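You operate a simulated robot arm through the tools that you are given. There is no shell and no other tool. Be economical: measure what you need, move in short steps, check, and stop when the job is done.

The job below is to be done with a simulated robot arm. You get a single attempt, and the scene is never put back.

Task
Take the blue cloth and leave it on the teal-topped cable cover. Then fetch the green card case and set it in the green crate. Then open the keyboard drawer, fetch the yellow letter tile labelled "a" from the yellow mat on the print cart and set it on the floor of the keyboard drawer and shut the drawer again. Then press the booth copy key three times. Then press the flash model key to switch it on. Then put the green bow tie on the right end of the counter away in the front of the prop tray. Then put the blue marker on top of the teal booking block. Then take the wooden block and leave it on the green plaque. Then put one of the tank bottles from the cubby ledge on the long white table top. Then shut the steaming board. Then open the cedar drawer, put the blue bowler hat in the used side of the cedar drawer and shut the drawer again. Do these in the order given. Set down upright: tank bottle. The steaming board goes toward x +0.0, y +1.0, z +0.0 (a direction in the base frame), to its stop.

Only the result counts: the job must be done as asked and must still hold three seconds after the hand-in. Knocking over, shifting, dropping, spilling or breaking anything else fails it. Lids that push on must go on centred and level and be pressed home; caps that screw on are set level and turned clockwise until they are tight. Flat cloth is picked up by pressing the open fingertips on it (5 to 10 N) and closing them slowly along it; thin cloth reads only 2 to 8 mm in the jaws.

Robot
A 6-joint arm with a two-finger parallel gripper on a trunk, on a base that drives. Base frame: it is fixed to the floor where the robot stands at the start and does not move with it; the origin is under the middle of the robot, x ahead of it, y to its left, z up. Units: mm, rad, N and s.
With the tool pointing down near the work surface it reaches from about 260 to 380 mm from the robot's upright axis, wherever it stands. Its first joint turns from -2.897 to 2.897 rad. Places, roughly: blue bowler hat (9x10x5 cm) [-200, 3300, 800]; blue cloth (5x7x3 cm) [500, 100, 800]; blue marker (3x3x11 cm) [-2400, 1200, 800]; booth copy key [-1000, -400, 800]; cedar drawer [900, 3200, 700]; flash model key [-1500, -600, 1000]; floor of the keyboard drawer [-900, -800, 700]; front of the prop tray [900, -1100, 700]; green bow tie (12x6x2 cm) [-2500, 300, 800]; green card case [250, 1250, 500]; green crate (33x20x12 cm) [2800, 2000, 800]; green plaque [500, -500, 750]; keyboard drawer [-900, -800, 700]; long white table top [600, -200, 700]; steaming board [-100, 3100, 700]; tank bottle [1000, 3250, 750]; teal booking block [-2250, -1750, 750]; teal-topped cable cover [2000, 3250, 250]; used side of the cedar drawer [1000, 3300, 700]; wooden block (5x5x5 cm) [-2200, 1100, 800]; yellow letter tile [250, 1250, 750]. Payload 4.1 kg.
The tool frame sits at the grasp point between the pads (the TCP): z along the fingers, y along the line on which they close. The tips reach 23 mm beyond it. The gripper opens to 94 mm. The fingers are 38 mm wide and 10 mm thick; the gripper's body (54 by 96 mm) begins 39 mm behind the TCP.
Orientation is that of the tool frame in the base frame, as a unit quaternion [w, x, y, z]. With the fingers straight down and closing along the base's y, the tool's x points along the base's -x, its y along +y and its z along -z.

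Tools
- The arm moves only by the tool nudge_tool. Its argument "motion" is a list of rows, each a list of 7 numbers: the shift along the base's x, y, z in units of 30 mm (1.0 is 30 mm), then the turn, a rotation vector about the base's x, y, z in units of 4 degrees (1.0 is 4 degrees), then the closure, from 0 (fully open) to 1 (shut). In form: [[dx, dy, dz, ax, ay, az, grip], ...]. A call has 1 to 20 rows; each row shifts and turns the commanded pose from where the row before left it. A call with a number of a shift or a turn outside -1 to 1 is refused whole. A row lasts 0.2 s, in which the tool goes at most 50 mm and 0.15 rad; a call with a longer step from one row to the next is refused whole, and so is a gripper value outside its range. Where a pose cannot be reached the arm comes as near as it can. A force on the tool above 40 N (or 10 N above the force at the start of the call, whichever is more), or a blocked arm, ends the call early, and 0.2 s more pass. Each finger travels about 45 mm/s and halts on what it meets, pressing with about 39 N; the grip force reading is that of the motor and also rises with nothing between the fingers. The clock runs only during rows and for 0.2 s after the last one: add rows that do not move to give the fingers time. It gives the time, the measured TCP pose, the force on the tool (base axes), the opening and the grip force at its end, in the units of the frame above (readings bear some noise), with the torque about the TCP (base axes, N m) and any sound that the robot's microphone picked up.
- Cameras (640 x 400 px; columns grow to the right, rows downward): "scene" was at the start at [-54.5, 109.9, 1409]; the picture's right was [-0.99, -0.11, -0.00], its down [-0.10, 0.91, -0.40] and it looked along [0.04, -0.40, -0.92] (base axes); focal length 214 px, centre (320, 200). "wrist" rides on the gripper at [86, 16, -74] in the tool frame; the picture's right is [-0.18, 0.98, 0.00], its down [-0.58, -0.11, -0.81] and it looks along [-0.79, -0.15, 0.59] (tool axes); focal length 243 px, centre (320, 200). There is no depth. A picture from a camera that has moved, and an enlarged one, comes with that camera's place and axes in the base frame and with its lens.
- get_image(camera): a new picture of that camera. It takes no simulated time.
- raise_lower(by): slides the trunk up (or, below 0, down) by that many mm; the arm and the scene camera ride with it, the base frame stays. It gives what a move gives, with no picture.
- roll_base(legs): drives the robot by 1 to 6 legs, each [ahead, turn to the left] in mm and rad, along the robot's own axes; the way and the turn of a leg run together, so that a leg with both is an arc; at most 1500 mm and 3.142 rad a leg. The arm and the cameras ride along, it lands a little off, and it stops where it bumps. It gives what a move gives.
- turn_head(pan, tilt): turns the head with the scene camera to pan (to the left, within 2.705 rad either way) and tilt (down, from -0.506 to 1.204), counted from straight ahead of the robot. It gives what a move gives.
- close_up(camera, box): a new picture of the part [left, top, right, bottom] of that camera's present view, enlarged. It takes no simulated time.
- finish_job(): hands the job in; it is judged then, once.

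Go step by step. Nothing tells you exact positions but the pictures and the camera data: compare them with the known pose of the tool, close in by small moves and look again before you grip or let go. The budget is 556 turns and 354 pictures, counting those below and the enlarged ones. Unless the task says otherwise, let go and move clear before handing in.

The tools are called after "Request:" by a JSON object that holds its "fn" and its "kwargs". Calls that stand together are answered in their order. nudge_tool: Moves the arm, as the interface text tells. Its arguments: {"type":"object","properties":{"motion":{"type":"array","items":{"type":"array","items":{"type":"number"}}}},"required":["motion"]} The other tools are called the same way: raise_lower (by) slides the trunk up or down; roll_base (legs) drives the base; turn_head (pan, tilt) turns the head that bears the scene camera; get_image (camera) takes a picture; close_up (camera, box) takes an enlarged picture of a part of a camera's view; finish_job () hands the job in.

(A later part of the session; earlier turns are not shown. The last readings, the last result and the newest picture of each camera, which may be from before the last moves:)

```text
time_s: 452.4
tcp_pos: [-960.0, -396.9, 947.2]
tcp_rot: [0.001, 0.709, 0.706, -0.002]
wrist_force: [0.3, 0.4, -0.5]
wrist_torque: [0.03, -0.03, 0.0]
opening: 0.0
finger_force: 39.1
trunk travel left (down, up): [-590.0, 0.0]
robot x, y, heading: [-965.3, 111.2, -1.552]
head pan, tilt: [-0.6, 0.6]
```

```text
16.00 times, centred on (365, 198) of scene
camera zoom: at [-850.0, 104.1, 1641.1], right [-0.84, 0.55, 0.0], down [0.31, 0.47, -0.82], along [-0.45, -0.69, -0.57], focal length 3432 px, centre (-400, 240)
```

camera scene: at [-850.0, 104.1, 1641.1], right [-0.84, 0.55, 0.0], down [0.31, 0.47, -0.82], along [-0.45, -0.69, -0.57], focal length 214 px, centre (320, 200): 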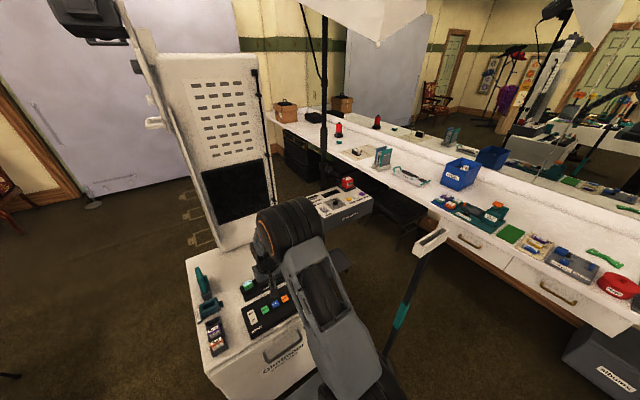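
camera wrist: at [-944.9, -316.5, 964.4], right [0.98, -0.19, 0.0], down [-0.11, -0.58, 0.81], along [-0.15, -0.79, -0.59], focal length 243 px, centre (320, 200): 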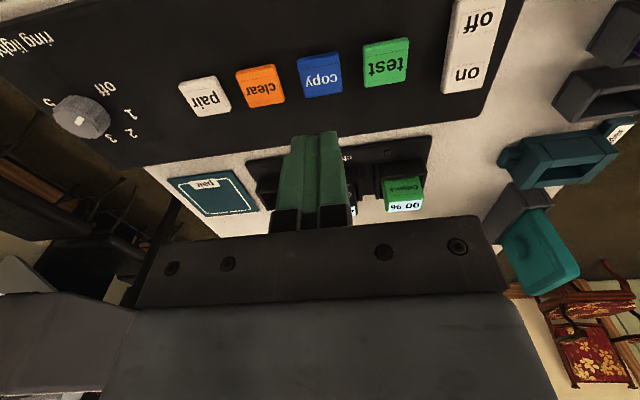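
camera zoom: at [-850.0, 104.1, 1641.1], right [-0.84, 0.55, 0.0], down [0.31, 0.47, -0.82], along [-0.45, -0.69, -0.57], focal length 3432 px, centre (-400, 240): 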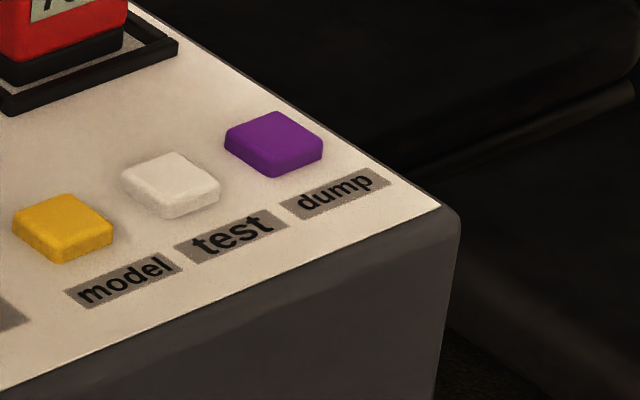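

The "model" key is the yellow one at about (-1511, -619, 987). A pole stands in front of it, so I go north-west to see the access from the counter side.

Request:
{"fn": "roll_base", "kwargs": {"legs": [[-380, 0], [0, -1.59], [600, 0]]}}

Request:
{"fn": "turn_head", "kwargs": {"pan": 1.4, "tilt": 0.7}}

Request:
{"fn": "get_image", "kwargs": {"camera": "scene"}}

Request:
{"fn": "turn_head", "kwargs": {"pan": 0.3, "tilt": 0.6}}

Request:
{"fn": "get_image", "kwargs": {"camera": "scene"}}

```text
time_s: 461.7
tcp_pos: [-2080.0, 501.8, 948.2]
tcp_rot: [-0.001, 1.0, -0.011, -0.002]
wrist_force: [-0.6, -0.6, 0.2]
wrist_torque: [0.03, 0.04, -0.03]
opening: 0.2
finger_force: 38.7
trunk travel left (down, up): [-590.0, 0.0]
robot x, y, heading: [-1569.3, 494.7, 3.147]
head pan, tilt: [-0.6, 0.6]
```

```text
time_s: 463.6
tcp_pos: [-2080.0, 502.5, 947.9]
tcp_rot: [-0.001, 1.0, -0.011, -0.002]
wrist_force: [0.1, 0.2, -0.7]
wrist_torque: [0.01, 0.01, -0.04]
opening: 0.2
finger_force: 38.8
trunk travel left (down, up): [-590.0, 0.0]
robot x, y, heading: [-1573.5, 493.0, 3.137]
head pan, tilt: [1.4, 0.7]
```

```text
238 pictures are left
camera scene: at [-1526.1, 247.7, 1632.5], right [-0.99, 0.17, 0.0], down [0.11, 0.63, -0.76], along [-0.13, -0.75, -0.64], focal length 214 px, centre (320, 200)
```

scene: 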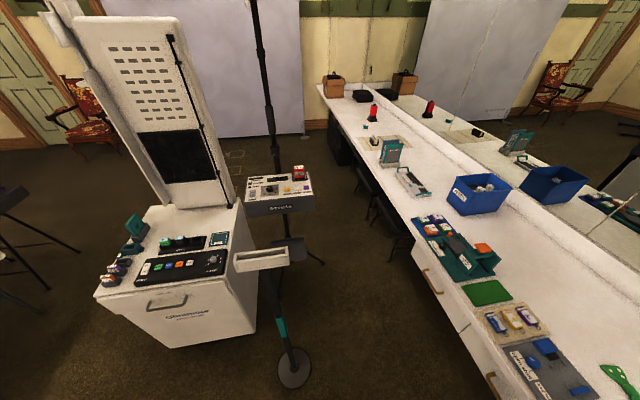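

```text
time_s: 464.9
tcp_pos: [-2080.5, 501.7, 948.7]
tcp_rot: [-0.002, 1.0, -0.011, -0.003]
wrist_force: [0.3, -0.8, -1.1]
wrist_torque: [0.0, 0.0, -0.01]
opening: 0.1
finger_force: 38.8
trunk travel left (down, up): [-590.0, 0.0]
robot x, y, heading: [-1570.4, 496.0, 3.138]
head pan, tilt: [0.3, 0.6]
```

```text
237 pictures are left
camera scene: at [-1596.0, 305.3, 1641.2], right [-0.3, 0.96, 0.0], down [0.54, 0.17, -0.83], along [-0.79, -0.24, -0.56], focal length 214 px, centre (320, 200)
```

scene: 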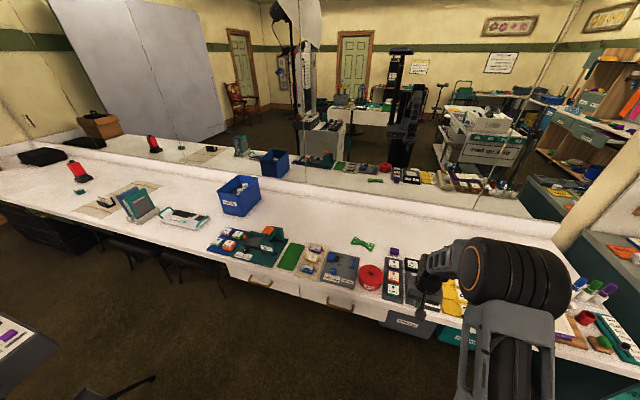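

The pole base is at (-1426,-132) and the counter edge at x≈-2090; there is room to come in at x≈-1785 facing south. I drive there.

Request:
{"fn": "roll_base", "kwargs": {"legs": [[0, 0.97], [385, 0], [0, 0.6]]}}

Request:
{"fn": "turn_head", "kwargs": {"pan": 0.2, "tilt": 0.9}}

Request:
{"fn": "get_image", "kwargs": {"camera": "scene"}}

```text
time_s: 471.6
tcp_pos: [-1787.0, -339.5, 948.5]
tcp_rot: [0.001, 0.707, 0.707, -0.003]
wrist_force: [0.3, -0.4, -0.3]
wrist_torque: [-0.01, 0.02, -0.01]
opening: 0.0
finger_force: 39.3
trunk travel left (down, up): [-590.0, 0.0]
robot x, y, heading: [-1790.2, 170.2, -1.548]
head pan, tilt: [0.3, 0.6]
```

```text
time_s: 472.4
tcp_pos: [-1785.4, -338.5, 949.1]
tcp_rot: [0.001, 0.707, 0.707, -0.003]
wrist_force: [-1.2, 0.2, -0.6]
wrist_torque: [-0.04, -0.02, 0.04]
opening: 0.0
finger_force: 39.2
trunk travel left (down, up): [-590.0, 0.0]
robot x, y, heading: [-1786.9, 170.2, -1.55]
head pan, tilt: [0.201, 0.901]
```

```text
236 pictures are left
camera scene: at [-1609.6, 162.5, 1616.4], right [-0.98, -0.22, 0.0], down [-0.17, 0.76, -0.62], along [0.14, -0.61, -0.78], focal length 214 px, centre (320, 200)
```

scene: 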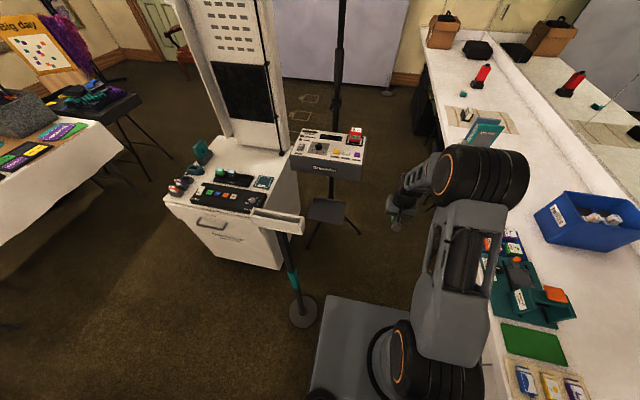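

Drive 290 mm forward, then reach over to the key.

Request:
{"fn": "roll_base", "kwargs": {"legs": [[0, -0.02], [290, 0]]}}

Request:
{"fn": "nudge_tool", "kwargs": {"motion": [[0, 0, 1, 0, 0, 0, 1], [0.3, 0, 1, 0, 0, 0.5, 1], [1, 0, 0.9, 0, 0, 1, 1], [1, 0.1, 0.6, 0, 0, 1, 1], [1, 0.1, 0, 0, 0, 1, 1], [1, 0.1, 0, 0, 0, 1, 1], [1, 0.2, 0, 0, 0, 1, 1], [1, 0.2, 0, 0, 0, 1, 1], [1, 0.2, 0, 0, 0, 0.5, 1], [0.5, 0, 0, 0, 0, 0, 1]]}}

Request:
{"fn": "get_image", "kwargs": {"camera": "wrist"}}

Request:
{"fn": "get_image", "kwargs": {"camera": "scene"}}

```text
time_s: 474.7
tcp_pos: [-1794.2, -629.2, 947.7]
tcp_rot: [0.002, 0.714, 0.7, -0.002]
wrist_force: [0.9, -1.0, 0.5]
wrist_torque: [0.0, 0.02, -0.01]
opening: 0.2
finger_force: 38.9
trunk travel left (down, up): [-590.0, 0.0]
robot x, y, heading: [-1788.6, -119.9, -1.57]
head pan, tilt: [0.201, 0.901]
```

```text
time_s: 476.9
tcp_pos: [-1560.7, -601.0, 1053.7]
tcp_rot: [0.0, 0.523, 0.852, -0.002]
wrist_force: [0.1, 0.2, 0.0]
wrist_torque: [0.01, 0.02, 0.01]
opening: 0.0
finger_force: 39.0
trunk travel left (down, up): [-590.0, 0.0]
robot x, y, heading: [-1789.2, -120.5, -1.568]
head pan, tilt: [0.201, 0.901]
```

```text
235 pictures are left
camera wrist: at [-1585.4, -516.2, 1126.4], right [0.96, 0.28, 0.0], down [0.17, -0.56, 0.81], along [0.23, -0.78, -0.59], focal length 243 px, centre (320, 200)
```

wrist: 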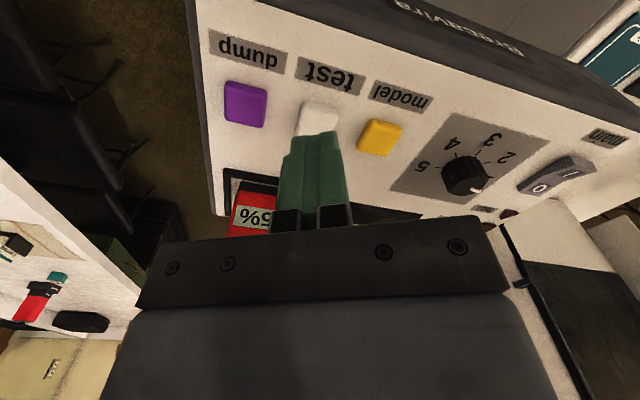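

```text
234 pictures are left
camera scene: at [-1609.3, -130.4, 1616.3], right [-0.98, -0.2, 0.0], down [-0.16, 0.77, -0.62], along [0.12, -0.61, -0.78], focal length 214 px, centre (320, 200)
```

scene: 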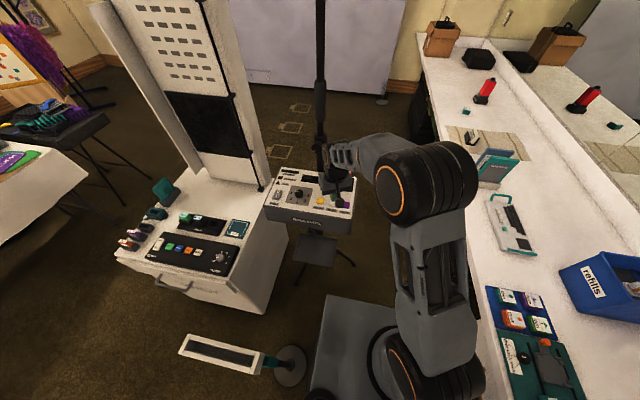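

The fingers are over "test"; the yellow key is at (-1511, -613). I square the yaw (to clear the red cube) and shift over the model key.

Request:
{"fn": "nudge_tool", "kwargs": {"motion": [[0.4, 0, 0, 0, 0, -1, 1], [0.4, -0.1, 0, 0, 0, -1, 1], [0.4, -0.1, 0, 0, 0, -1, 1], [0.4, -0.1, 0, 0, 0, -1, 1], [0.07, -0.05, 0, 0, 0, -1, 1], [0, 0, 0, 0, 0, -1, 1], [0, 0, 0, 0, 0, -0.75, 1], [0, 0, 0, 0, 0, 0, 1]]}}

Request:
{"fn": "get_image", "kwargs": {"camera": "wrist"}}

Request:
{"fn": "close_up", "kwargs": {"camera": "scene", "box": [250, 140, 390, 240]}}

```text
time_s: 478.7
tcp_pos: [-1509.4, -610.7, 1052.7]
tcp_rot: [0.0, 0.709, 0.705, -0.002]
wrist_force: [1.3, 0.2, -0.1]
wrist_torque: [-0.01, 0.01, 0.01]
opening: 0.0
finger_force: 39.3
trunk travel left (down, up): [-590.0, 0.0]
robot x, y, heading: [-1788.2, -120.8, -1.572]
head pan, tilt: [0.201, 0.901]
```

```text
233 pictures are left
camera wrist: at [-1494.4, -524.3, 1126.4], right [0.98, -0.19, 0.0], down [-0.11, -0.58, 0.81], along [-0.15, -0.79, -0.59], focal length 243 px, centre (320, 200)
```

wrist: 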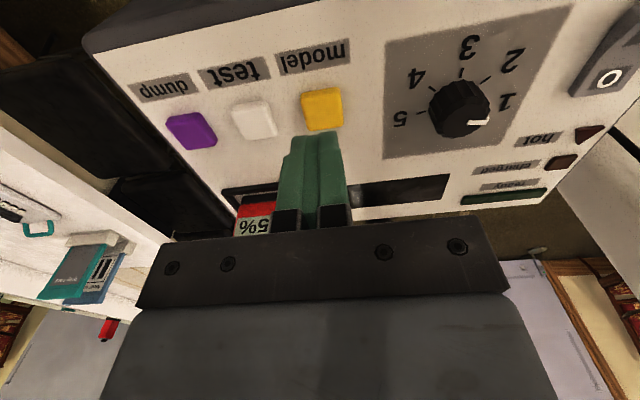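

```text
4.00 times, centred on (320, 190) of scene
camera zoom: at [-1609.4, -130.4, 1616.4], right [-0.98, -0.2, 0.0], down [-0.16, 0.77, -0.62], along [0.13, -0.61, -0.78], focal length 858 px, centre (320, 240)
```

zoom: 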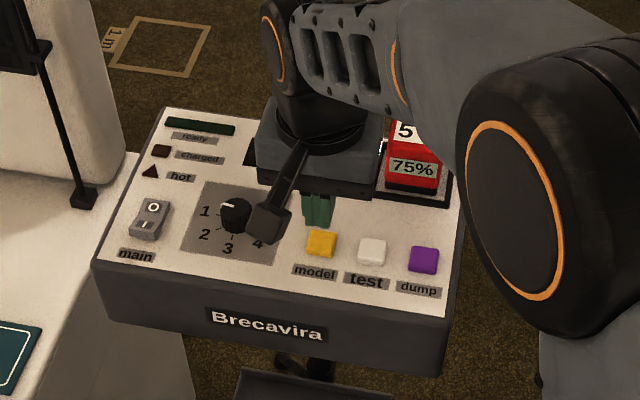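

Key at (-1510, -616, 983). I descend onto it.

Request:
{"fn": "nudge_tool", "kwargs": {"motion": [[0, -0.15, -0.7, 0, 0, 0, 1], [0, 0, -0.6, 0, 0, 0, 1], [0, 0, -0.2, 0, 0, 0, 1], [0, 0, -0.15, 0, 0, 0, 1]]}}

Request:
{"fn": "close_up", "kwargs": {"camera": "wrist", "box": [200, 80, 440, 240]}}

```text
time_s: 479.7
tcp_pos: [-1510.8, -617.5, 1005.9]
tcp_rot: [0.002, 0.708, 0.706, -0.003]
wrist_force: [-1.3, 1.9, 17.3]
wrist_torque: [0.09, -0.02, -0.04]
opening: 0.0
finger_force: 38.7
trunk travel left (down, up): [-590.0, 0.0]
robot x, y, heading: [-1793.3, -115.1, -1.564]
head pan, tilt: [0.201, 0.901]
heard: click
```

```text
2.50 times, centred on (320, 160) of wrist
camera zoom: at [-1494.9, -529.2, 1078.1], right [0.98, -0.19, 0.0], down [-0.11, -0.57, 0.81], along [-0.15, -0.8, -0.58], focal length 606 px, centre (320, 300)
```

zoom: 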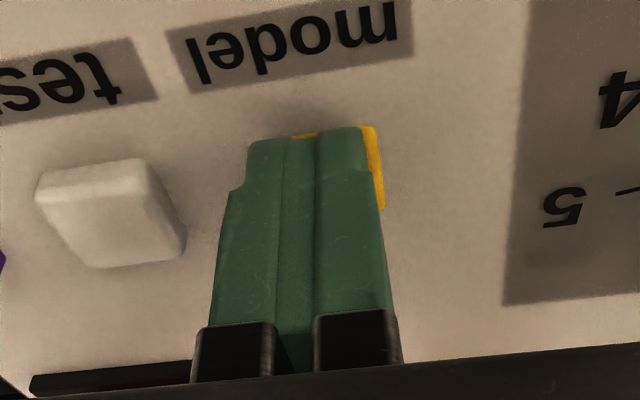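

Click heard on the model key. I release straight up and check.

Request:
{"fn": "nudge_tool", "kwargs": {"motion": [[0, 0, 1, 0, 0, 0, 1], [0, 0, 1, 0, 0, 0, 1], [-0.3, 0.1, 0.8, 0, 0, 0, 1]]}}

Request:
{"fn": "close_up", "kwargs": {"camera": "scene", "box": [250, 140, 390, 240]}}

```text
time_s: 480.5
tcp_pos: [-1520.1, -613.0, 1087.4]
tcp_rot: [0.001, 0.708, 0.707, -0.003]
wrist_force: [-0.4, -0.4, 0.2]
wrist_torque: [0.03, 0.02, 0.01]
opening: 0.1
finger_force: 39.4
trunk travel left (down, up): [-590.0, 0.0]
robot x, y, heading: [-1791.4, -118.0, -1.564]
head pan, tilt: [0.201, 0.901]
```

```text
4.00 times, centred on (320, 190) of scene
camera zoom: at [-1609.8, -130.0, 1616.4], right [-0.98, -0.2, 0.0], down [-0.16, 0.77, -0.62], along [0.13, -0.61, -0.78], focal length 858 px, centre (320, 240)
```

zoom: 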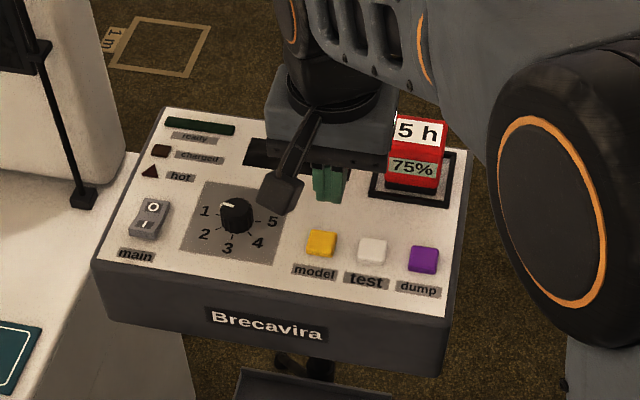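

The key clicked once and stays as shown. Next: the green bow tie on the counter at about (-2486, 288). I back up and face the counter.

Request:
{"fn": "nudge_tool", "kwargs": {"motion": [[-1, 0, 0, 0, 0, 0, 0], [-1, 0, 0, 0, 0, 0, 0], [-1, 0, 0, 0, 0, 0, 0], [-1, 0, 0, 0, 0, 0, 0], [-1, 0, 0, 0, 0, 0, 0], [-1, 0.3, 0, 0, 0, 0, 0], [-1, 0.5, 0, 0, 0, 0, 0], [-1, 0.5, 0, 0, 0, 0, 0], [-0.5, 0.5, 0, 0, 0, 0, 0]]}}

Request:
{"fn": "roll_base", "kwargs": {"legs": [[-405, 0], [0, -1.575]]}}

Request:
{"fn": "turn_head", "kwargs": {"pan": 0.0, "tilt": 0.8}}

Request:
{"fn": "get_image", "kwargs": {"camera": "scene"}}

```text
time_s: 482.5
tcp_pos: [-1773.9, -558.5, 1087.0]
tcp_rot: [0.001, 0.708, 0.707, -0.002]
wrist_force: [-0.1, 0.5, 0.1]
wrist_torque: [-0.01, 0.01, -0.02]
opening: 94.1
finger_force: 0.1
trunk travel left (down, up): [-590.0, 0.0]
robot x, y, heading: [-1791.2, -119.9, -1.57]
head pan, tilt: [0.201, 0.901]
```

```text
time_s: 488.8
tcp_pos: [-2230.6, 263.9, 1086.0]
tcp_rot: [-0.001, 1.0, 0.007, -0.002]
wrist_force: [1.3, 0.3, 0.3]
wrist_torque: [-0.04, 0.03, -0.02]
opening: 94.2
finger_force: 0.0
trunk travel left (down, up): [-590.0, 0.0]
robot x, y, heading: [-1789.8, 290.3, -3.122]
head pan, tilt: [0.201, 0.901]
```

```text
time_s: 489.5
tcp_pos: [-2230.7, 264.7, 1086.3]
tcp_rot: [-0.001, 1.0, 0.007, -0.003]
wrist_force: [0.3, -0.1, 0.2]
wrist_torque: [0.02, 0.02, -0.01]
opening: 94.1
finger_force: 0.0
trunk travel left (down, up): [-590.0, 0.0]
robot x, y, heading: [-1790.6, 282.8, -3.122]
head pan, tilt: [0.0, 0.799]
```

```text
229 pictures are left
camera scene: at [-1809.2, 122.3, 1624.3], right [-0.02, 1.0, 0.0], down [0.72, 0.01, -0.7], along [-0.7, -0.01, -0.72], focal length 214 px, centre (320, 200)
```

scene: 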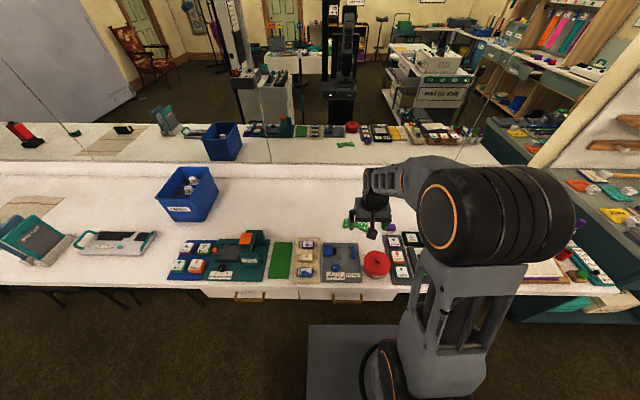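

Request:
{"fn": "roll_base", "kwargs": {"legs": [[165, 0]]}}

Request:
{"fn": "nudge_tool", "kwargs": {"motion": [[-0.7, 0.4, -1, 0, 0, 0, 0], [-0.7, 0.4, -1, 0, 0, 0, 0], [-0.7, 0, -1, 0, 0, 0, 0], [0, 0, -1, 0, 0, 0, 0], [0, 0, -1, 0, 0, 0, 0]]}}

Request:
{"fn": "get_image", "kwargs": {"camera": "wrist"}}

Request:
{"fn": "get_image", "kwargs": {"camera": "scene"}}

```text
time_s: 491.0
tcp_pos: [-2398.2, 261.2, 1087.0]
tcp_rot: [0.0, 1.0, 0.007, -0.002]
wrist_force: [-0.2, -0.6, -0.3]
wrist_torque: [0.0, 0.02, -0.01]
opening: 93.7
finger_force: 0.0
trunk travel left (down, up): [-590.0, 0.0]
robot x, y, heading: [-1957.9, 281.4, -3.122]
head pan, tilt: [0.0, 0.799]
```

```text
time_s: 492.2
tcp_pos: [-2459.6, 285.6, 935.4]
tcp_rot: [-0.001, 1.0, 0.007, -0.003]
wrist_force: [0.6, 0.1, 0.4]
wrist_torque: [-0.01, 0.02, 0.0]
opening: 94.0
finger_force: 0.1
trunk travel left (down, up): [-590.0, 0.0]
robot x, y, heading: [-1955.2, 285.3, -3.124]
head pan, tilt: [0.0, 0.799]
```

```text
228 pictures are left
camera wrist: at [-2373.7, 270.8, 1008.9], right [-0.17, -0.99, 0.0], down [-0.58, 0.1, 0.81], along [-0.8, 0.14, -0.59], focal length 243 px, centre (320, 200)
```

wrist: 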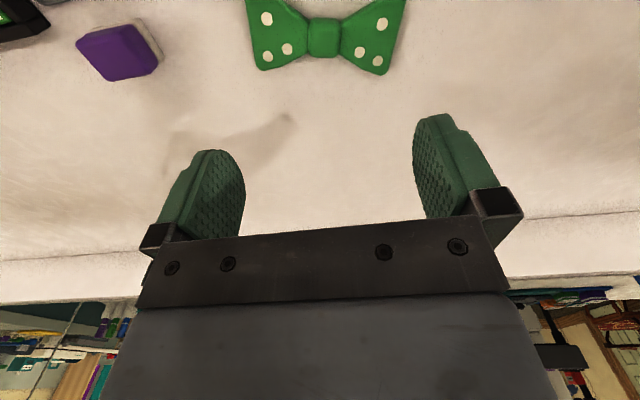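

```text
227 pictures are left
camera scene: at [-1975.9, 119.4, 1624.3], right [-0.02, 1.0, 0.0], down [0.72, 0.01, -0.7], along [-0.7, -0.01, -0.72], focal length 214 px, centre (320, 200)
```

scene: 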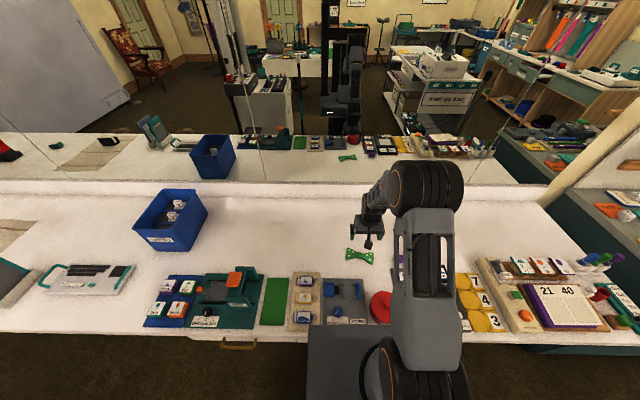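

The bow tie is centred below (long axis along y). I rotate the gripper 90° to grasp across its 6 cm width.

Request:
{"fn": "nudge_tool", "kwargs": {"motion": [[0, 0, 0, 0, 0, 1, 0], [0, 0, 0, 0, 0, 1, 0], [0, 0, 0, 0, 0, 1, 0], [0, 0, 0, 0, 0, 1, 0], [0, 0, 0, 0, 0, 1, 0], [0, 0, 0, 0, 0, 1, 0], [0, 0, 0, 0, 0, 1, 0], [0, 0, 0, 0, 0, 1, 0], [0, 0, 0, 0, 0, 1, 0], [0, 0, 0, 0, 0, 1, 0], [0, 0, 0, 0, 0, 1, 0], [0, 0, 0, 0, 0, 1, 0], [0, 0, 0, 0, 0, 1, 0], [0, 0, 0, 0, 0, 1, 0], [0, 0, 0, 0, 0, 1, 0], [0, 0, 0, 0, 0, 1, 0], [0, 0, 0, 0, 0, 1, 0], [0, 0, 0, 0, 0, 1, 0], [0, 0, 0, 0, 0, 1, 0], [0, 0, 0, 0, 0, 1, 0]]}}

Request:
{"fn": "nudge_tool", "kwargs": {"motion": [[0, 0, 0, 0, 0, 1, 0], [0, 0, -1, 0, 0, 1, 0], [0, 0, -1, 0, 0, 0.3, 0], [0, 0, -0.7, 0, 0, 0, 0], [0, 0, 0, 0, 0, 0, 0]]}}

Request:
{"fn": "get_image", "kwargs": {"camera": "wrist"}}

```text
time_s: 496.4
tcp_pos: [-2460.8, 285.9, 936.4]
tcp_rot: [0.001, 0.761, 0.648, -0.002]
wrist_force: [-0.5, 0.4, -0.3]
wrist_torque: [-0.03, -0.02, 0.03]
opening: 93.8
finger_force: 0.1
trunk travel left (down, up): [-590.0, 0.0]
robot x, y, heading: [-1959.6, 279.5, -3.12]
head pan, tilt: [0.0, 0.799]
```

```text
time_s: 497.6
tcp_pos: [-2460.1, 284.5, 854.1]
tcp_rot: [0.001, 0.707, 0.707, -0.003]
wrist_force: [0.6, -0.1, 0.3]
wrist_torque: [-0.04, -0.01, 0.02]
opening: 93.8
finger_force: 0.1
trunk travel left (down, up): [-590.0, 0.0]
robot x, y, heading: [-1952.8, 281.8, -3.127]
head pan, tilt: [0.0, 0.799]
```

```text
226 pictures are left
camera wrist: at [-2443.5, 371.8, 927.9], right [0.98, -0.18, 0.0], down [-0.11, -0.58, 0.81], along [-0.15, -0.8, -0.59], focal length 243 px, centre (320, 200)
```

wrist: 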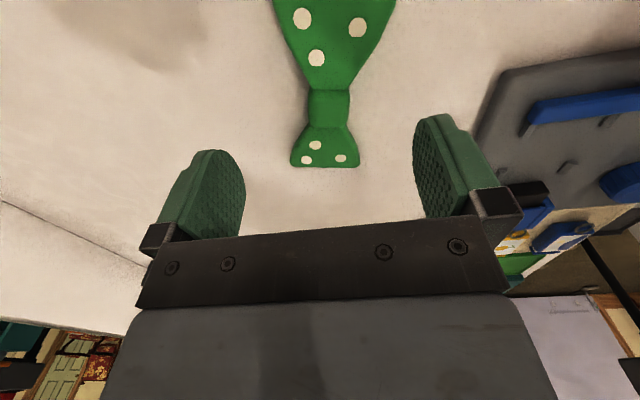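

Request:
{"fn": "nudge_tool", "kwargs": {"motion": [[0.17, -0.1, -0.8, 0, 0, 0, 0], [0, 0, -0.7, 0, 0, 0, 0], [0, 0, -0.2, 0, 0, 0, 0], [0, 0, -0.15, 0, 0, 0, 0], [0, 0, -0.15, 0, 0, 0, 0], [0, 0, -0.15, 0, 0, 0, 0]]}}

Request:
{"fn": "get_image", "kwargs": {"camera": "wrist"}}

```text
time_s: 498.7
tcp_pos: [-2455.3, 281.7, 803.1]
tcp_rot: [0.001, 0.706, 0.708, -0.003]
wrist_force: [8.7, 0.1, 27.0]
wrist_torque: [0.51, -1.54, -0.14]
opening: 93.9
finger_force: 0.0
trunk travel left (down, up): [-590.0, 0.0]
robot x, y, heading: [-1957.0, 284.9, -3.121]
head pan, tilt: [0.0, 0.799]
stopped in row 5: the force on the tool passed its limit at 49 N (the readings are from after the stop); the commanded pose is now the measured one
```

```text
225 pictures are left
camera wrist: at [-2438.6, 368.7, 876.4], right [0.98, -0.18, 0.0], down [-0.11, -0.58, 0.81], along [-0.15, -0.8, -0.59], focal length 243 px, centre (320, 200)
```

wrist: 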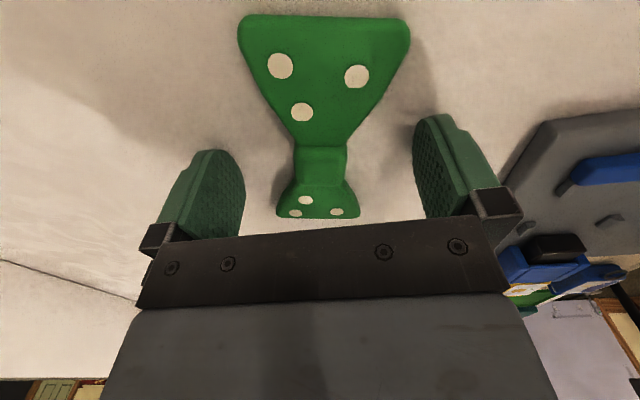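

Request:
{"fn": "nudge_tool", "kwargs": {"motion": [[0, 0, 0.12, 0, 0, 0, 0.1], [0, 0, 0, 0, 0, 0, 0.3], [0, 0, 0, 0, 0, 0, 0.5], [0, 0, 0, 0, 0, 0, 0.7], [0, 0, 0, 0, 0, 0, 0.9], [0, 0, 0, 0, 0, 0, 1], [0, 0, 0, 0, 0, 0, 1]]}}

Request:
{"fn": "nudge_tool", "kwargs": {"motion": [[0, 0, 0.7, 0, 0, 0, 1], [0, 0, 1, 0, 0, 0, 1], [0, 0, 1, 0, 0, 0, 1], [0, 0, 1, 0, 0, 0, 1], [0, 0, 1, 0, 0, 0, 1]]}}

Request:
{"fn": "get_image", "kwargs": {"camera": "wrist"}}

```text
time_s: 500.3
tcp_pos: [-2456.6, 282.0, 805.2]
tcp_rot: [0.0, 0.707, 0.707, -0.004]
wrist_force: [-0.8, 0.0, 1.3]
wrist_torque: [0.02, 0.0, -0.02]
opening: 27.5
finger_force: 38.8
trunk travel left (down, up): [-590.0, 0.0]
robot x, y, heading: [-1957.7, 279.2, -3.121]
head pan, tilt: [0.0, 0.799]
```

```text
time_s: 501.5
tcp_pos: [-2455.4, 279.6, 946.8]
tcp_rot: [0.001, 0.707, 0.707, -0.003]
wrist_force: [-0.1, -1.1, 0.4]
wrist_torque: [0.01, -0.01, 0.01]
opening: 27.3
finger_force: 38.7
trunk travel left (down, up): [-590.0, 0.0]
robot x, y, heading: [-1958.2, 284.5, -3.124]
head pan, tilt: [0.0, 0.799]
```

```text
224 pictures are left
camera wrist: at [-2439.5, 368.0, 1019.8], right [0.98, -0.18, 0.0], down [-0.11, -0.58, 0.81], along [-0.15, -0.8, -0.59], focal length 243 px, centre (320, 200)
```

wrist: 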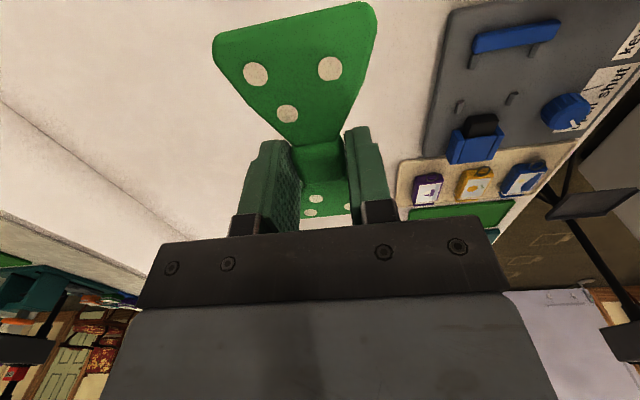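

The bow tie is held by its knot. I drive back east toward the prop tray area.

Request:
{"fn": "nudge_tool", "kwargs": {"motion": [[0.8, 0, 0.5, 0, 0, 0, 1], [0.8, 0, 0.5, 0, 0, 0, 1], [0.8, 0, 0, 0, 0, 0, 1]]}}

Request:
{"fn": "roll_base", "kwargs": {"legs": [[-260, 0], [0, -3.12], [1380, 0], [0, -1.571]]}}

Request:
{"fn": "turn_head", "kwargs": {"pan": 0.6, "tilt": 0.5}}

Request:
{"fn": "get_image", "kwargs": {"camera": "scene"}}

```text
time_s: 502.3
tcp_pos: [-2384.9, 281.6, 975.6]
tcp_rot: [0.0, 0.707, 0.707, -0.004]
wrist_force: [-0.2, -0.2, 0.5]
wrist_torque: [-0.01, -0.03, 0.01]
opening: 27.4
finger_force: 39.7
trunk travel left (down, up): [-590.0, 0.0]
robot x, y, heading: [-1954.3, 284.8, -3.127]
head pan, tilt: [0.0, 0.799]
```

```text
time_s: 521.8
tcp_pos: [-327.9, -128.6, 975.8]
tcp_rot: [0.002, 0.007, 1.0, -0.002]
wrist_force: [0.6, -0.1, 0.0]
wrist_torque: [0.0, -0.02, 0.02]
opening: 27.3
finger_force: 39.0
trunk travel left (down, up): [-590.0, 0.0]
robot x, y, heading: [-323.2, 296.1, -1.566]
head pan, tilt: [0.0, 0.799]
```

```text
time_s: 522.8
tcp_pos: [-328.8, -128.5, 975.6]
tcp_rot: [0.002, 0.007, 1.0, -0.002]
wrist_force: [0.0, 0.5, 0.4]
wrist_torque: [-0.02, 0.0, -0.03]
opening: 27.2
finger_force: 39.1
trunk travel left (down, up): [-590.0, 0.0]
robot x, y, heading: [-327.5, 301.5, -1.564]
head pan, tilt: [0.6, 0.499]
```

```text
223 pictures are left
camera scene: at [-108.4, 286.7, 1650.2], right [-0.82, -0.57, 0.0], down [-0.27, 0.39, -0.88], along [0.5, -0.72, -0.48], focal length 214 px, centre (320, 200)
```

scene: 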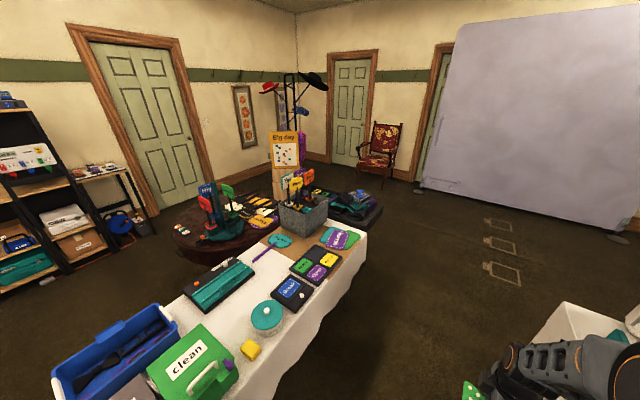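

The prop tray stands beyond the table's south end. I drive south and look at it from the west.

Request:
{"fn": "roll_base", "kwargs": {"legs": [[1450, 0], [0, 1.571]]}}

Request:
{"fn": "turn_head", "kwargs": {"pan": 0.0, "tilt": 0.6}}

Request:
{"fn": "get_image", "kwargs": {"camera": "scene"}}

```text
time_s: 533.9
tcp_pos: [102.8, -1158.0, 974.8]
tcp_rot: [0.004, -0.701, 0.713, 0.0]
wrist_force: [0.6, 0.3, -0.6]
wrist_torque: [0.0, 0.01, 0.0]
opening: 27.3
finger_force: 39.3
trunk travel left (down, up): [-590.0, 0.0]
robot x, y, heading: [-325.5, -1151.9, -0.002]
head pan, tilt: [0.6, 0.499]
```

```text
time_s: 534.9
tcp_pos: [102.5, -1157.4, 975.3]
tcp_rot: [0.005, -0.701, 0.713, 0.0]
wrist_force: [-0.6, 0.5, -0.2]
wrist_torque: [-0.03, 0.01, -0.02]
opening: 27.1
finger_force: 39.3
trunk travel left (down, up): [-590.0, 0.0]
robot x, y, heading: [-325.4, -1152.6, 0.004]
head pan, tilt: [0.0, 0.6]
```

```text
222 pictures are left
camera scene: at [-297.2, -985.2, 1641.2], right [0.0, -1.0, 0.0], down [-0.56, 0.0, -0.83], along [0.83, 0.0, -0.56], focal length 214 px, centre (320, 200)
```

scene: 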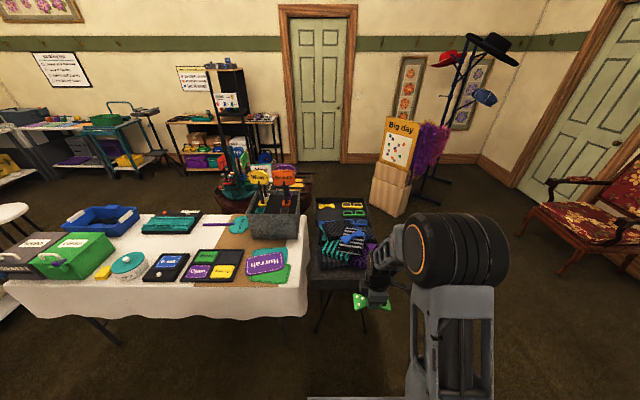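

Request:
{"fn": "close_up", "kwargs": {"camera": "scene", "box": [290, 180, 420, 310]}}

```text
3.08 times, centred on (355, 245) of scene
camera zoom: at [-297.2, -985.2, 1641.2], right [0.0, -1.0, 0.0], down [-0.56, 0.0, -0.83], along [0.83, 0.0, -0.56], focal length 660 px, centre (212, 62)
```

zoom: 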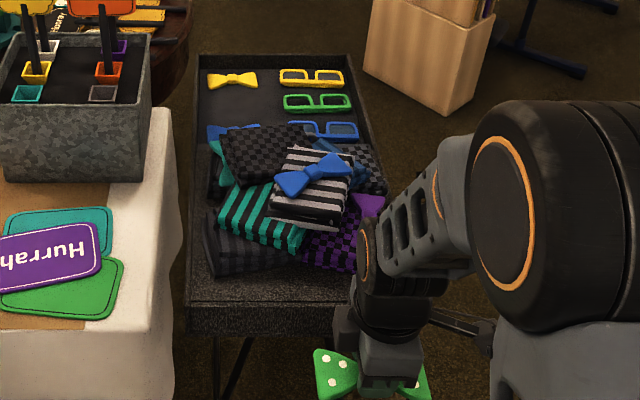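

The front compartment (yellow tie and glasses) is the far part near (950, -1130). I go round to the south side of the tray.

Request:
{"fn": "roll_base", "kwargs": {"legs": [[0, -0.63], [897, 0], [0, 0.63], [520, 0], [0, 1.571]]}}

Request:
{"fn": "turn_head", "kwargs": {"pan": 0.0, "tilt": 0.8}}

Request:
{"fn": "get_image", "kwargs": {"camera": "scene"}}

```text
time_s: 549.4
tcp_pos: [895.5, -1239.2, 974.9]
tcp_rot: [-0.003, 1.0, 0.004, -0.003]
wrist_force: [-0.5, 0.1, -0.8]
wrist_torque: [-0.02, 0.0, 0.02]
opening: 27.2
finger_force: 38.8
trunk travel left (down, up): [-590.0, 0.0]
robot x, y, heading: [903.9, -1664.8, 1.598]
head pan, tilt: [0.0, 0.6]
```

```text
time_s: 550.1
tcp_pos: [896.2, -1239.1, 975.9]
tcp_rot: [-0.003, 1.0, 0.004, -0.002]
wrist_force: [-0.1, -0.7, -0.6]
wrist_torque: [0.01, -0.02, -0.03]
opening: 27.1
finger_force: 39.0
trunk travel left (down, up): [-590.0, 0.0]
robot x, y, heading: [900.1, -1667.4, 1.597]
head pan, tilt: [0.0, 0.799]
```

```text
220 pictures are left
camera scene: at [734.0, -1648.4, 1624.3], right [1.0, 0.03, 0.0], down [0.02, -0.72, -0.7], along [-0.02, 0.7, -0.72], focal length 214 px, centre (320, 200)
```

scene: 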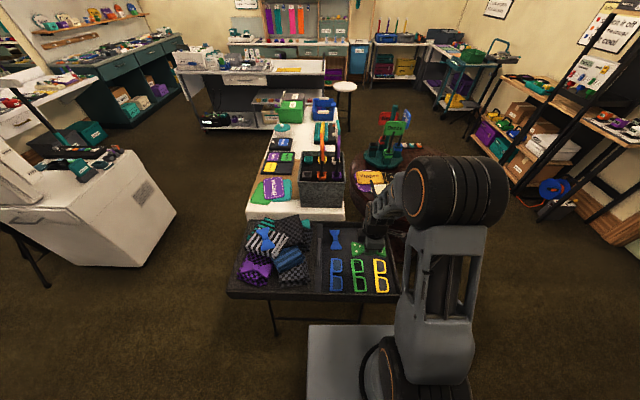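

Request:
{"fn": "close_up", "kwargs": {"camera": "scene", "box": [220, 200, 420, 320]}}

```text
3.20 times, centred on (320, 260) of scene
camera zoom: at [734.0, -1648.4, 1624.3], right [1.0, 0.03, 0.0], down [0.02, -0.72, -0.7], along [-0.02, 0.7, -0.72], focal length 686 px, centre (320, 8)
```

zoom: 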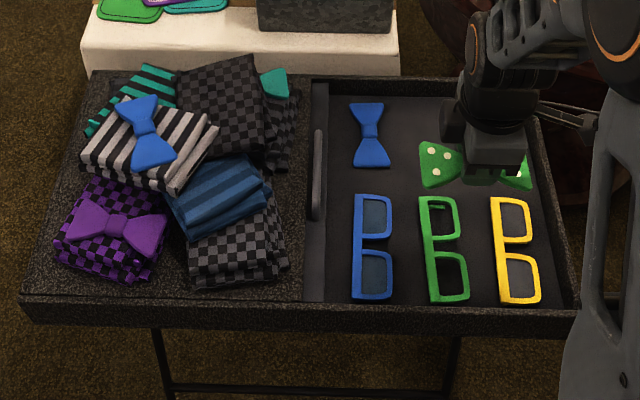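

The tie slot is between the blue and yellow ties at about (895, -1045). I rotate the tool 90° so the tie lies along y, move 55 mm closer and lower the trunk.

Request:
{"fn": "nudge_tool", "kwargs": {"motion": [[0, 0, 0, 0, 0, -1, 1], [0, 0, 0, 0, 0, -1, 1], [0, 0, 0, 0, 0, -1, 1], [0, 0, 0, 0, 0, -1, 1], [0, 0, 0, 0, 0, -1, 1], [0, 0, 0, 0, 0, -1, 1], [0, 0, 0, 0, 0, -1, 1], [0, 0, 0, 0, 0, -1, 1], [0, 0, 0, 0, 0, -1, 1], [0, 0, 0, 0, 0, -1, 1], [0, 0, 0, 0, 0, -1, 1], [0, 0, 0, 0, 0, -1, 1], [0, 0, 0, 0, 0, -1, 1], [0, 0, 0, 0, 0, -1, 1], [0, 0, 0, 0, 0, -1, 1], [0, 0, 0, 0, 0, -1, 1], [0, 0, 0, 0, 0, -1, 1], [0, 0, 0, 0, 0, -1, 1], [0, 0, 0, 0, 0, -1, 1], [0, 0, 0, 0, 0, -1, 1]]}}

Request:
{"fn": "roll_base", "kwargs": {"legs": [[50, 0]]}}

Request:
{"fn": "nudge_tool", "kwargs": {"motion": [[0, 0.7, 0, 0, 0, -1, 1], [0, 0.9, 0, 0, 0, -1, 1], [0, 0.9, 0, 0, 0, 0, 1], [0, 0.9, 0, 0, 0, 0, 1], [0, 0.9, 0, 0, 0, 0, 1], [0, 0.3, 0, 0, 0, 0, 1]]}}

Request:
{"fn": "raise_lower", "kwargs": {"by": -120}}

Request:
{"fn": "get_image", "kwargs": {"camera": "wrist"}}

Request:
{"fn": "get_image", "kwargs": {"camera": "scene"}}

```text
time_s: 554.4
tcp_pos: [896.5, -1239.6, 975.1]
tcp_rot: [-0.004, 0.768, -0.64, 0.0]
wrist_force: [-0.3, 1.5, -1.0]
wrist_torque: [-0.04, 0.03, 0.0]
opening: 27.1
finger_force: 38.8
trunk travel left (down, up): [-590.0, 0.0]
robot x, y, heading: [902.0, -1668.1, 1.6]
head pan, tilt: [0.0, 0.799]
```

```text
time_s: 555.3
tcp_pos: [893.6, -1188.6, 975.9]
tcp_rot: [-0.004, 0.768, -0.64, 0.001]
wrist_force: [0.4, 0.2, -0.2]
wrist_torque: [-0.04, 0.01, -0.02]
opening: 27.1
finger_force: 39.0
trunk travel left (down, up): [-590.0, 0.0]
robot x, y, heading: [902.1, -1620.1, 1.597]
head pan, tilt: [0.0, 0.799]
```

```text
time_s: 556.7
tcp_pos: [893.1, -1051.2, 974.3]
tcp_rot: [-0.002, 0.721, -0.692, 0.0]
wrist_force: [-0.1, -0.3, -0.3]
wrist_torque: [0.01, -0.01, -0.02]
opening: 27.2
finger_force: 39.2
trunk travel left (down, up): [-590.0, 0.0]
robot x, y, heading: [904.0, -1618.0, 1.593]
head pan, tilt: [0.0, 0.799]
```

```text
time_s: 558.2
tcp_pos: [892.8, -1052.1, 856.0]
tcp_rot: [-0.004, 0.722, -0.692, 0.0]
wrist_force: [-0.4, -0.1, -0.4]
wrist_torque: [0.01, -0.02, 0.03]
opening: 27.3
finger_force: 38.7
trunk travel left (down, up): [-470.0, 120.0]
robot x, y, heading: [901.5, -1617.4, 1.597]
head pan, tilt: [0.0, 0.799]
```

```text
218 pictures are left
camera wrist: at [880.5, -1138.4, 929.5], right [-0.99, 0.14, 0.0], down [0.08, 0.58, 0.81], along [0.12, 0.8, -0.59], focal length 243 px, centre (320, 200)
```

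wrist: 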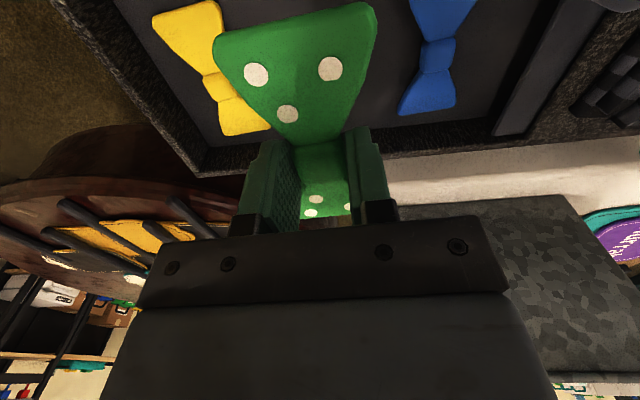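

```text
217 pictures are left
camera scene: at [732.7, -1598.4, 1504.3], right [1.0, 0.03, 0.0], down [0.02, -0.72, -0.7], along [-0.02, 0.7, -0.72], focal length 214 px, centre (320, 200)
```

scene: 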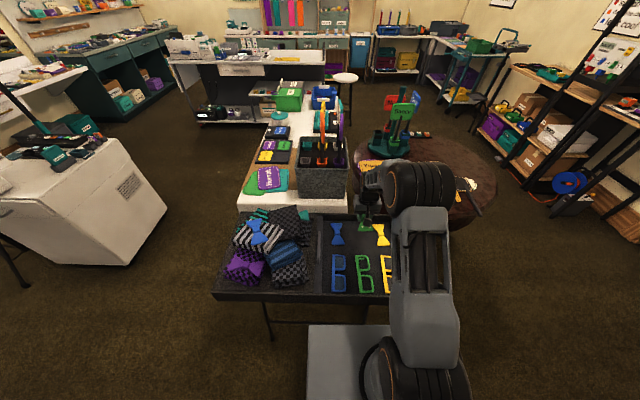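

Centre of the gap is (893, -1036). I lower.

Request:
{"fn": "nudge_tool", "kwargs": {"motion": [[0, 0.4, -0.7, 0, 0, -0.5, 1], [0, 0, -1, 0, 0, -0.5, 1], [0, 0, -1, 0, 0, 0, 1]]}}

Request:
{"fn": "get_image", "kwargs": {"camera": "wrist"}}

```text
time_s: 559.0
tcp_pos: [895.0, -1040.0, 773.9]
tcp_rot: [0.004, -0.697, 0.717, 0.0]
wrist_force: [-0.3, -0.4, -0.7]
wrist_torque: [0.0, -0.02, 0.02]
opening: 27.1
finger_force: 39.2
trunk travel left (down, up): [-470.0, 120.0]
robot x, y, heading: [901.1, -1614.6, 1.593]
head pan, tilt: [0.0, 0.799]
```

```text
216 pictures are left
camera wrist: at [876.0, -1125.7, 847.0], right [-0.98, 0.21, 0.0], down [0.12, 0.57, 0.81], along [0.17, 0.79, -0.59], focal length 243 px, centre (320, 200)
```

wrist: 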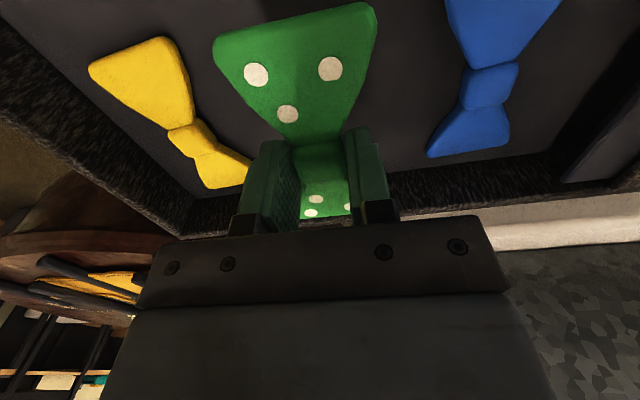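

Request:
{"fn": "nudge_tool", "kwargs": {"motion": [[0, -0.15, -0.6, 0, 0, 0, 1], [0, 0, -0.3, 0, 0, 0, 1], [0, 0, -0.2, 0, 0, 0, 1], [0, 0, -0.2, 0, 0, 0, 1], [0, 0, -0.2, 0, 0, 0, 1], [0, 0, -0.2, 0, 0, 0, 1], [0, 0, -0.2, 0, 0, 0, 1]]}}

```text
time_s: 560.6
tcp_pos: [894.0, -1043.8, 724.3]
tcp_rot: [0.004, -0.697, 0.717, 0.002]
wrist_force: [-0.5, -7.4, 35.1]
wrist_torque: [-1.41, 0.18, 0.05]
opening: 27.3
finger_force: 39.4
trunk travel left (down, up): [-470.0, 120.0]
robot x, y, heading: [898.9, -1618.4, 1.598]
head pan, tilt: [0.0, 0.799]
```

Contact at the tray floor. Release and rise.

Request:
{"fn": "nudge_tool", "kwargs": {"motion": [[0, 0, 0.08, 0, 0, 0, 1], [0, 0, 0, 0, 0, 0, 0.7], [0, 0, 0, 0, 0, 0, 0.55], [0, 0, 0, 0, 0, 0, 0.5], [0, 0, 0.5, 0, 0, 0, 0.5], [0, 0, 1, 0, 0, 0, 0.5], [0, 0, 1, 0, 0, 0, 0.5], [0, 0, 1, 0, 0, 0, 0.5]]}}

Request:
{"fn": "get_image", "kwargs": {"camera": "wrist"}}

```text
time_s: 562.4
tcp_pos: [895.5, -1045.0, 826.2]
tcp_rot: [0.003, -0.698, 0.716, -0.001]
wrist_force: [0.1, -0.1, -0.5]
wrist_torque: [0.0, 0.02, -0.03]
opening: 47.1
finger_force: 0.1
trunk travel left (down, up): [-470.0, 120.0]
robot x, y, heading: [901.0, -1619.2, 1.596]
head pan, tilt: [0.0, 0.799]
```

```text
215 pictures are left
camera wrist: at [875.9, -1130.0, 899.8], right [-0.98, 0.21, 0.0], down [0.12, 0.57, 0.81], along [0.17, 0.79, -0.59], focal length 243 px, centre (320, 200)
```

wrist: 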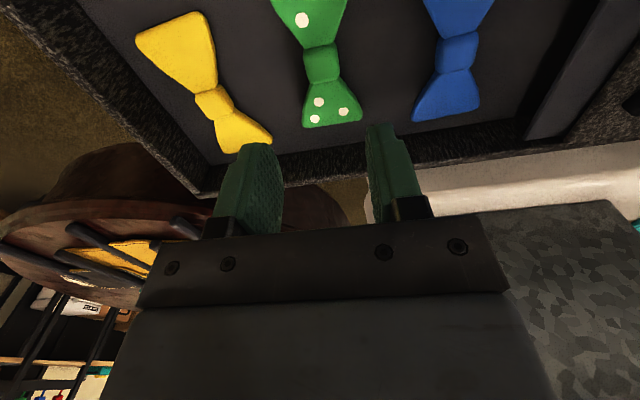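

The green tie lies between blue and yellow in the tray. Next: the blue marker at the far end of the counter. I retract, raise and drive back.

Request:
{"fn": "nudge_tool", "kwargs": {"motion": [[0, -0.5, 1, 0, 0, 0, 0], [0, -1, 0.5, 0, 0, 0, 0], [0, -1, 0, 0, 0, 0, 0], [0, -1, 0, 0, 0, 0, 0], [0, -1, 0, 0, 0, 0, 0]]}}

Request:
{"fn": "raise_lower", "kwargs": {"by": 120}}

Request:
{"fn": "roll_base", "kwargs": {"legs": [[-100, 0], [0, 1.545], [1235, 0], [0, -1.571], [1450, 0], [620, 0]]}}

Request:
{"fn": "roll_base", "kwargs": {"legs": [[0, 1.571], [1250, 0]]}}

Request:
{"fn": "turn_head", "kwargs": {"pan": -0.5, "tilt": 0.6}}

Request:
{"fn": "get_image", "kwargs": {"camera": "scene"}}

```text
time_s: 563.6
tcp_pos: [894.5, -1178.3, 872.5]
tcp_rot: [0.003, -0.697, 0.717, -0.001]
wrist_force: [-0.4, -0.2, -0.2]
wrist_torque: [0.02, 0.0, -0.01]
opening: 93.9
finger_force: 0.0
trunk travel left (down, up): [-470.0, 120.0]
robot x, y, heading: [899.3, -1618.1, 1.598]
head pan, tilt: [0.0, 0.799]
```

```text
time_s: 565.1
tcp_pos: [894.7, -1178.6, 991.7]
tcp_rot: [0.004, -0.697, 0.717, 0.0]
wrist_force: [-0.2, 0.6, -0.3]
wrist_torque: [0.02, 0.03, 0.0]
opening: 94.0
finger_force: 0.0
trunk travel left (down, up): [-590.0, 0.0]
robot x, y, heading: [897.7, -1618.6, 1.603]
head pan, tilt: [0.0, 0.799]
```

```text
time_s: 589.4
tcp_pos: [-328.0, 782.5, 991.6]
tcp_rot: [0.003, -0.688, 0.726, 0.0]
wrist_force: [-0.6, 0.7, 0.2]
wrist_torque: [0.03, -0.01, 0.0]
opening: 93.8
finger_force: 0.0
trunk travel left (down, up): [-590.0, 0.0]
robot x, y, heading: [-333.0, 344.0, 1.573]
head pan, tilt: [0.0, 0.799]
```

```text
time_s: 599.6
tcp_pos: [-2029.1, 333.6, 991.3]
tcp_rot: [-0.002, 1.0, -0.02, -0.003]
wrist_force: [-0.5, 0.4, 0.9]
wrist_torque: [-0.03, -0.02, 0.01]
opening: 93.7
finger_force: 0.0
trunk travel left (down, up): [-590.0, 0.0]
robot x, y, heading: [-1590.2, 340.9, -3.124]
head pan, tilt: [0.0, 0.799]
```

```text
time_s: 600.5
tcp_pos: [-2030.7, 334.2, 990.9]
tcp_rot: [-0.003, 1.0, -0.019, -0.003]
wrist_force: [0.2, -0.8, -0.1]
wrist_torque: [-0.03, 0.0, 0.01]
opening: 94.1
finger_force: 0.0
trunk travel left (down, up): [-590.0, 0.0]
robot x, y, heading: [-1590.9, 336.5, -3.128]
head pan, tilt: [-0.499, 0.6]
```

```text
214 pictures are left
camera scene: at [-1608.0, 213.1, 1641.1], right [0.46, 0.89, 0.0], down [0.5, -0.26, -0.82], along [-0.73, 0.38, -0.57], focal length 214 px, centre (320, 200)
```

scene: 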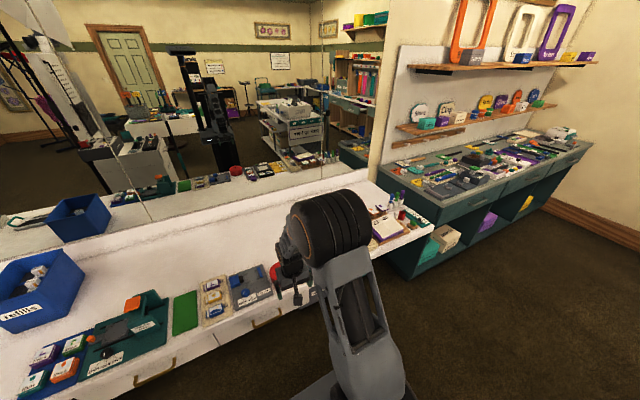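

Request:
{"fn": "close_up", "kwargs": {"camera": "scene", "box": [360, 180, 440, 250]}}

```text
5.71 times, centred on (400, 215) of scene
camera zoom: at [-1608.0, 213.1, 1641.1], right [0.46, 0.89, 0.0], down [0.5, -0.26, -0.82], along [-0.73, 0.38, -0.57], focal length 1226 px, centre (-137, 114)
```

zoom: 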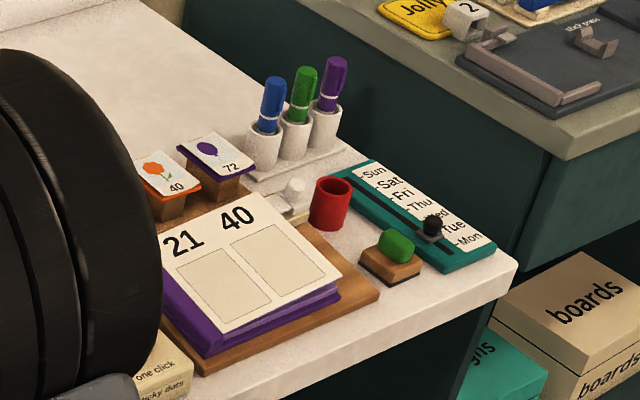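

The blue marker stands in a holder near (-2411, 1143); row runs along y. I drive to face it.

Request:
{"fn": "roll_base", "kwargs": {"legs": [[0, -1.195], [800, 0], [0, 1.18]]}}

Request:
{"fn": "turn_head", "kwargs": {"pan": -0.1, "tilt": 0.8}}

Request:
{"fn": "get_image", "kwargs": {"camera": "scene"}}

```text
time_s: 610.8
tcp_pos: [-2327.4, 1057.9, 990.9]
tcp_rot: [-0.003, 1.0, -0.009, -0.002]
wrist_force: [-0.1, 0.2, -0.4]
wrist_torque: [0.0, -0.01, -0.02]
opening: 93.9
finger_force: 0.0
trunk travel left (down, up): [-590.0, 0.0]
robot x, y, heading: [-1894.0, 1065.9, -3.106]
head pan, tilt: [-0.499, 0.6]
```

```text
time_s: 611.6
tcp_pos: [-2328.0, 1056.8, 990.9]
tcp_rot: [-0.003, 1.0, -0.008, -0.002]
wrist_force: [0.4, 0.7, -0.1]
wrist_torque: [0.04, 0.02, 0.0]
opening: 94.0
finger_force: 0.0
trunk travel left (down, up): [-590.0, 0.0]
robot x, y, heading: [-1887.9, 1071.0, -3.107]
head pan, tilt: [-0.099, 0.799]
```

```text
212 pictures are left
camera scene: at [-1905.4, 911.1, 1624.3], right [0.06, 1.0, 0.0], down [0.72, -0.05, -0.7], along [-0.7, 0.04, -0.72], focal length 214 px, centre (320, 200)
```

scene: 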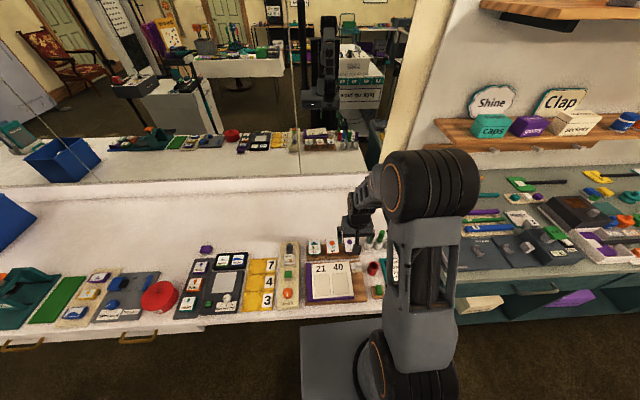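

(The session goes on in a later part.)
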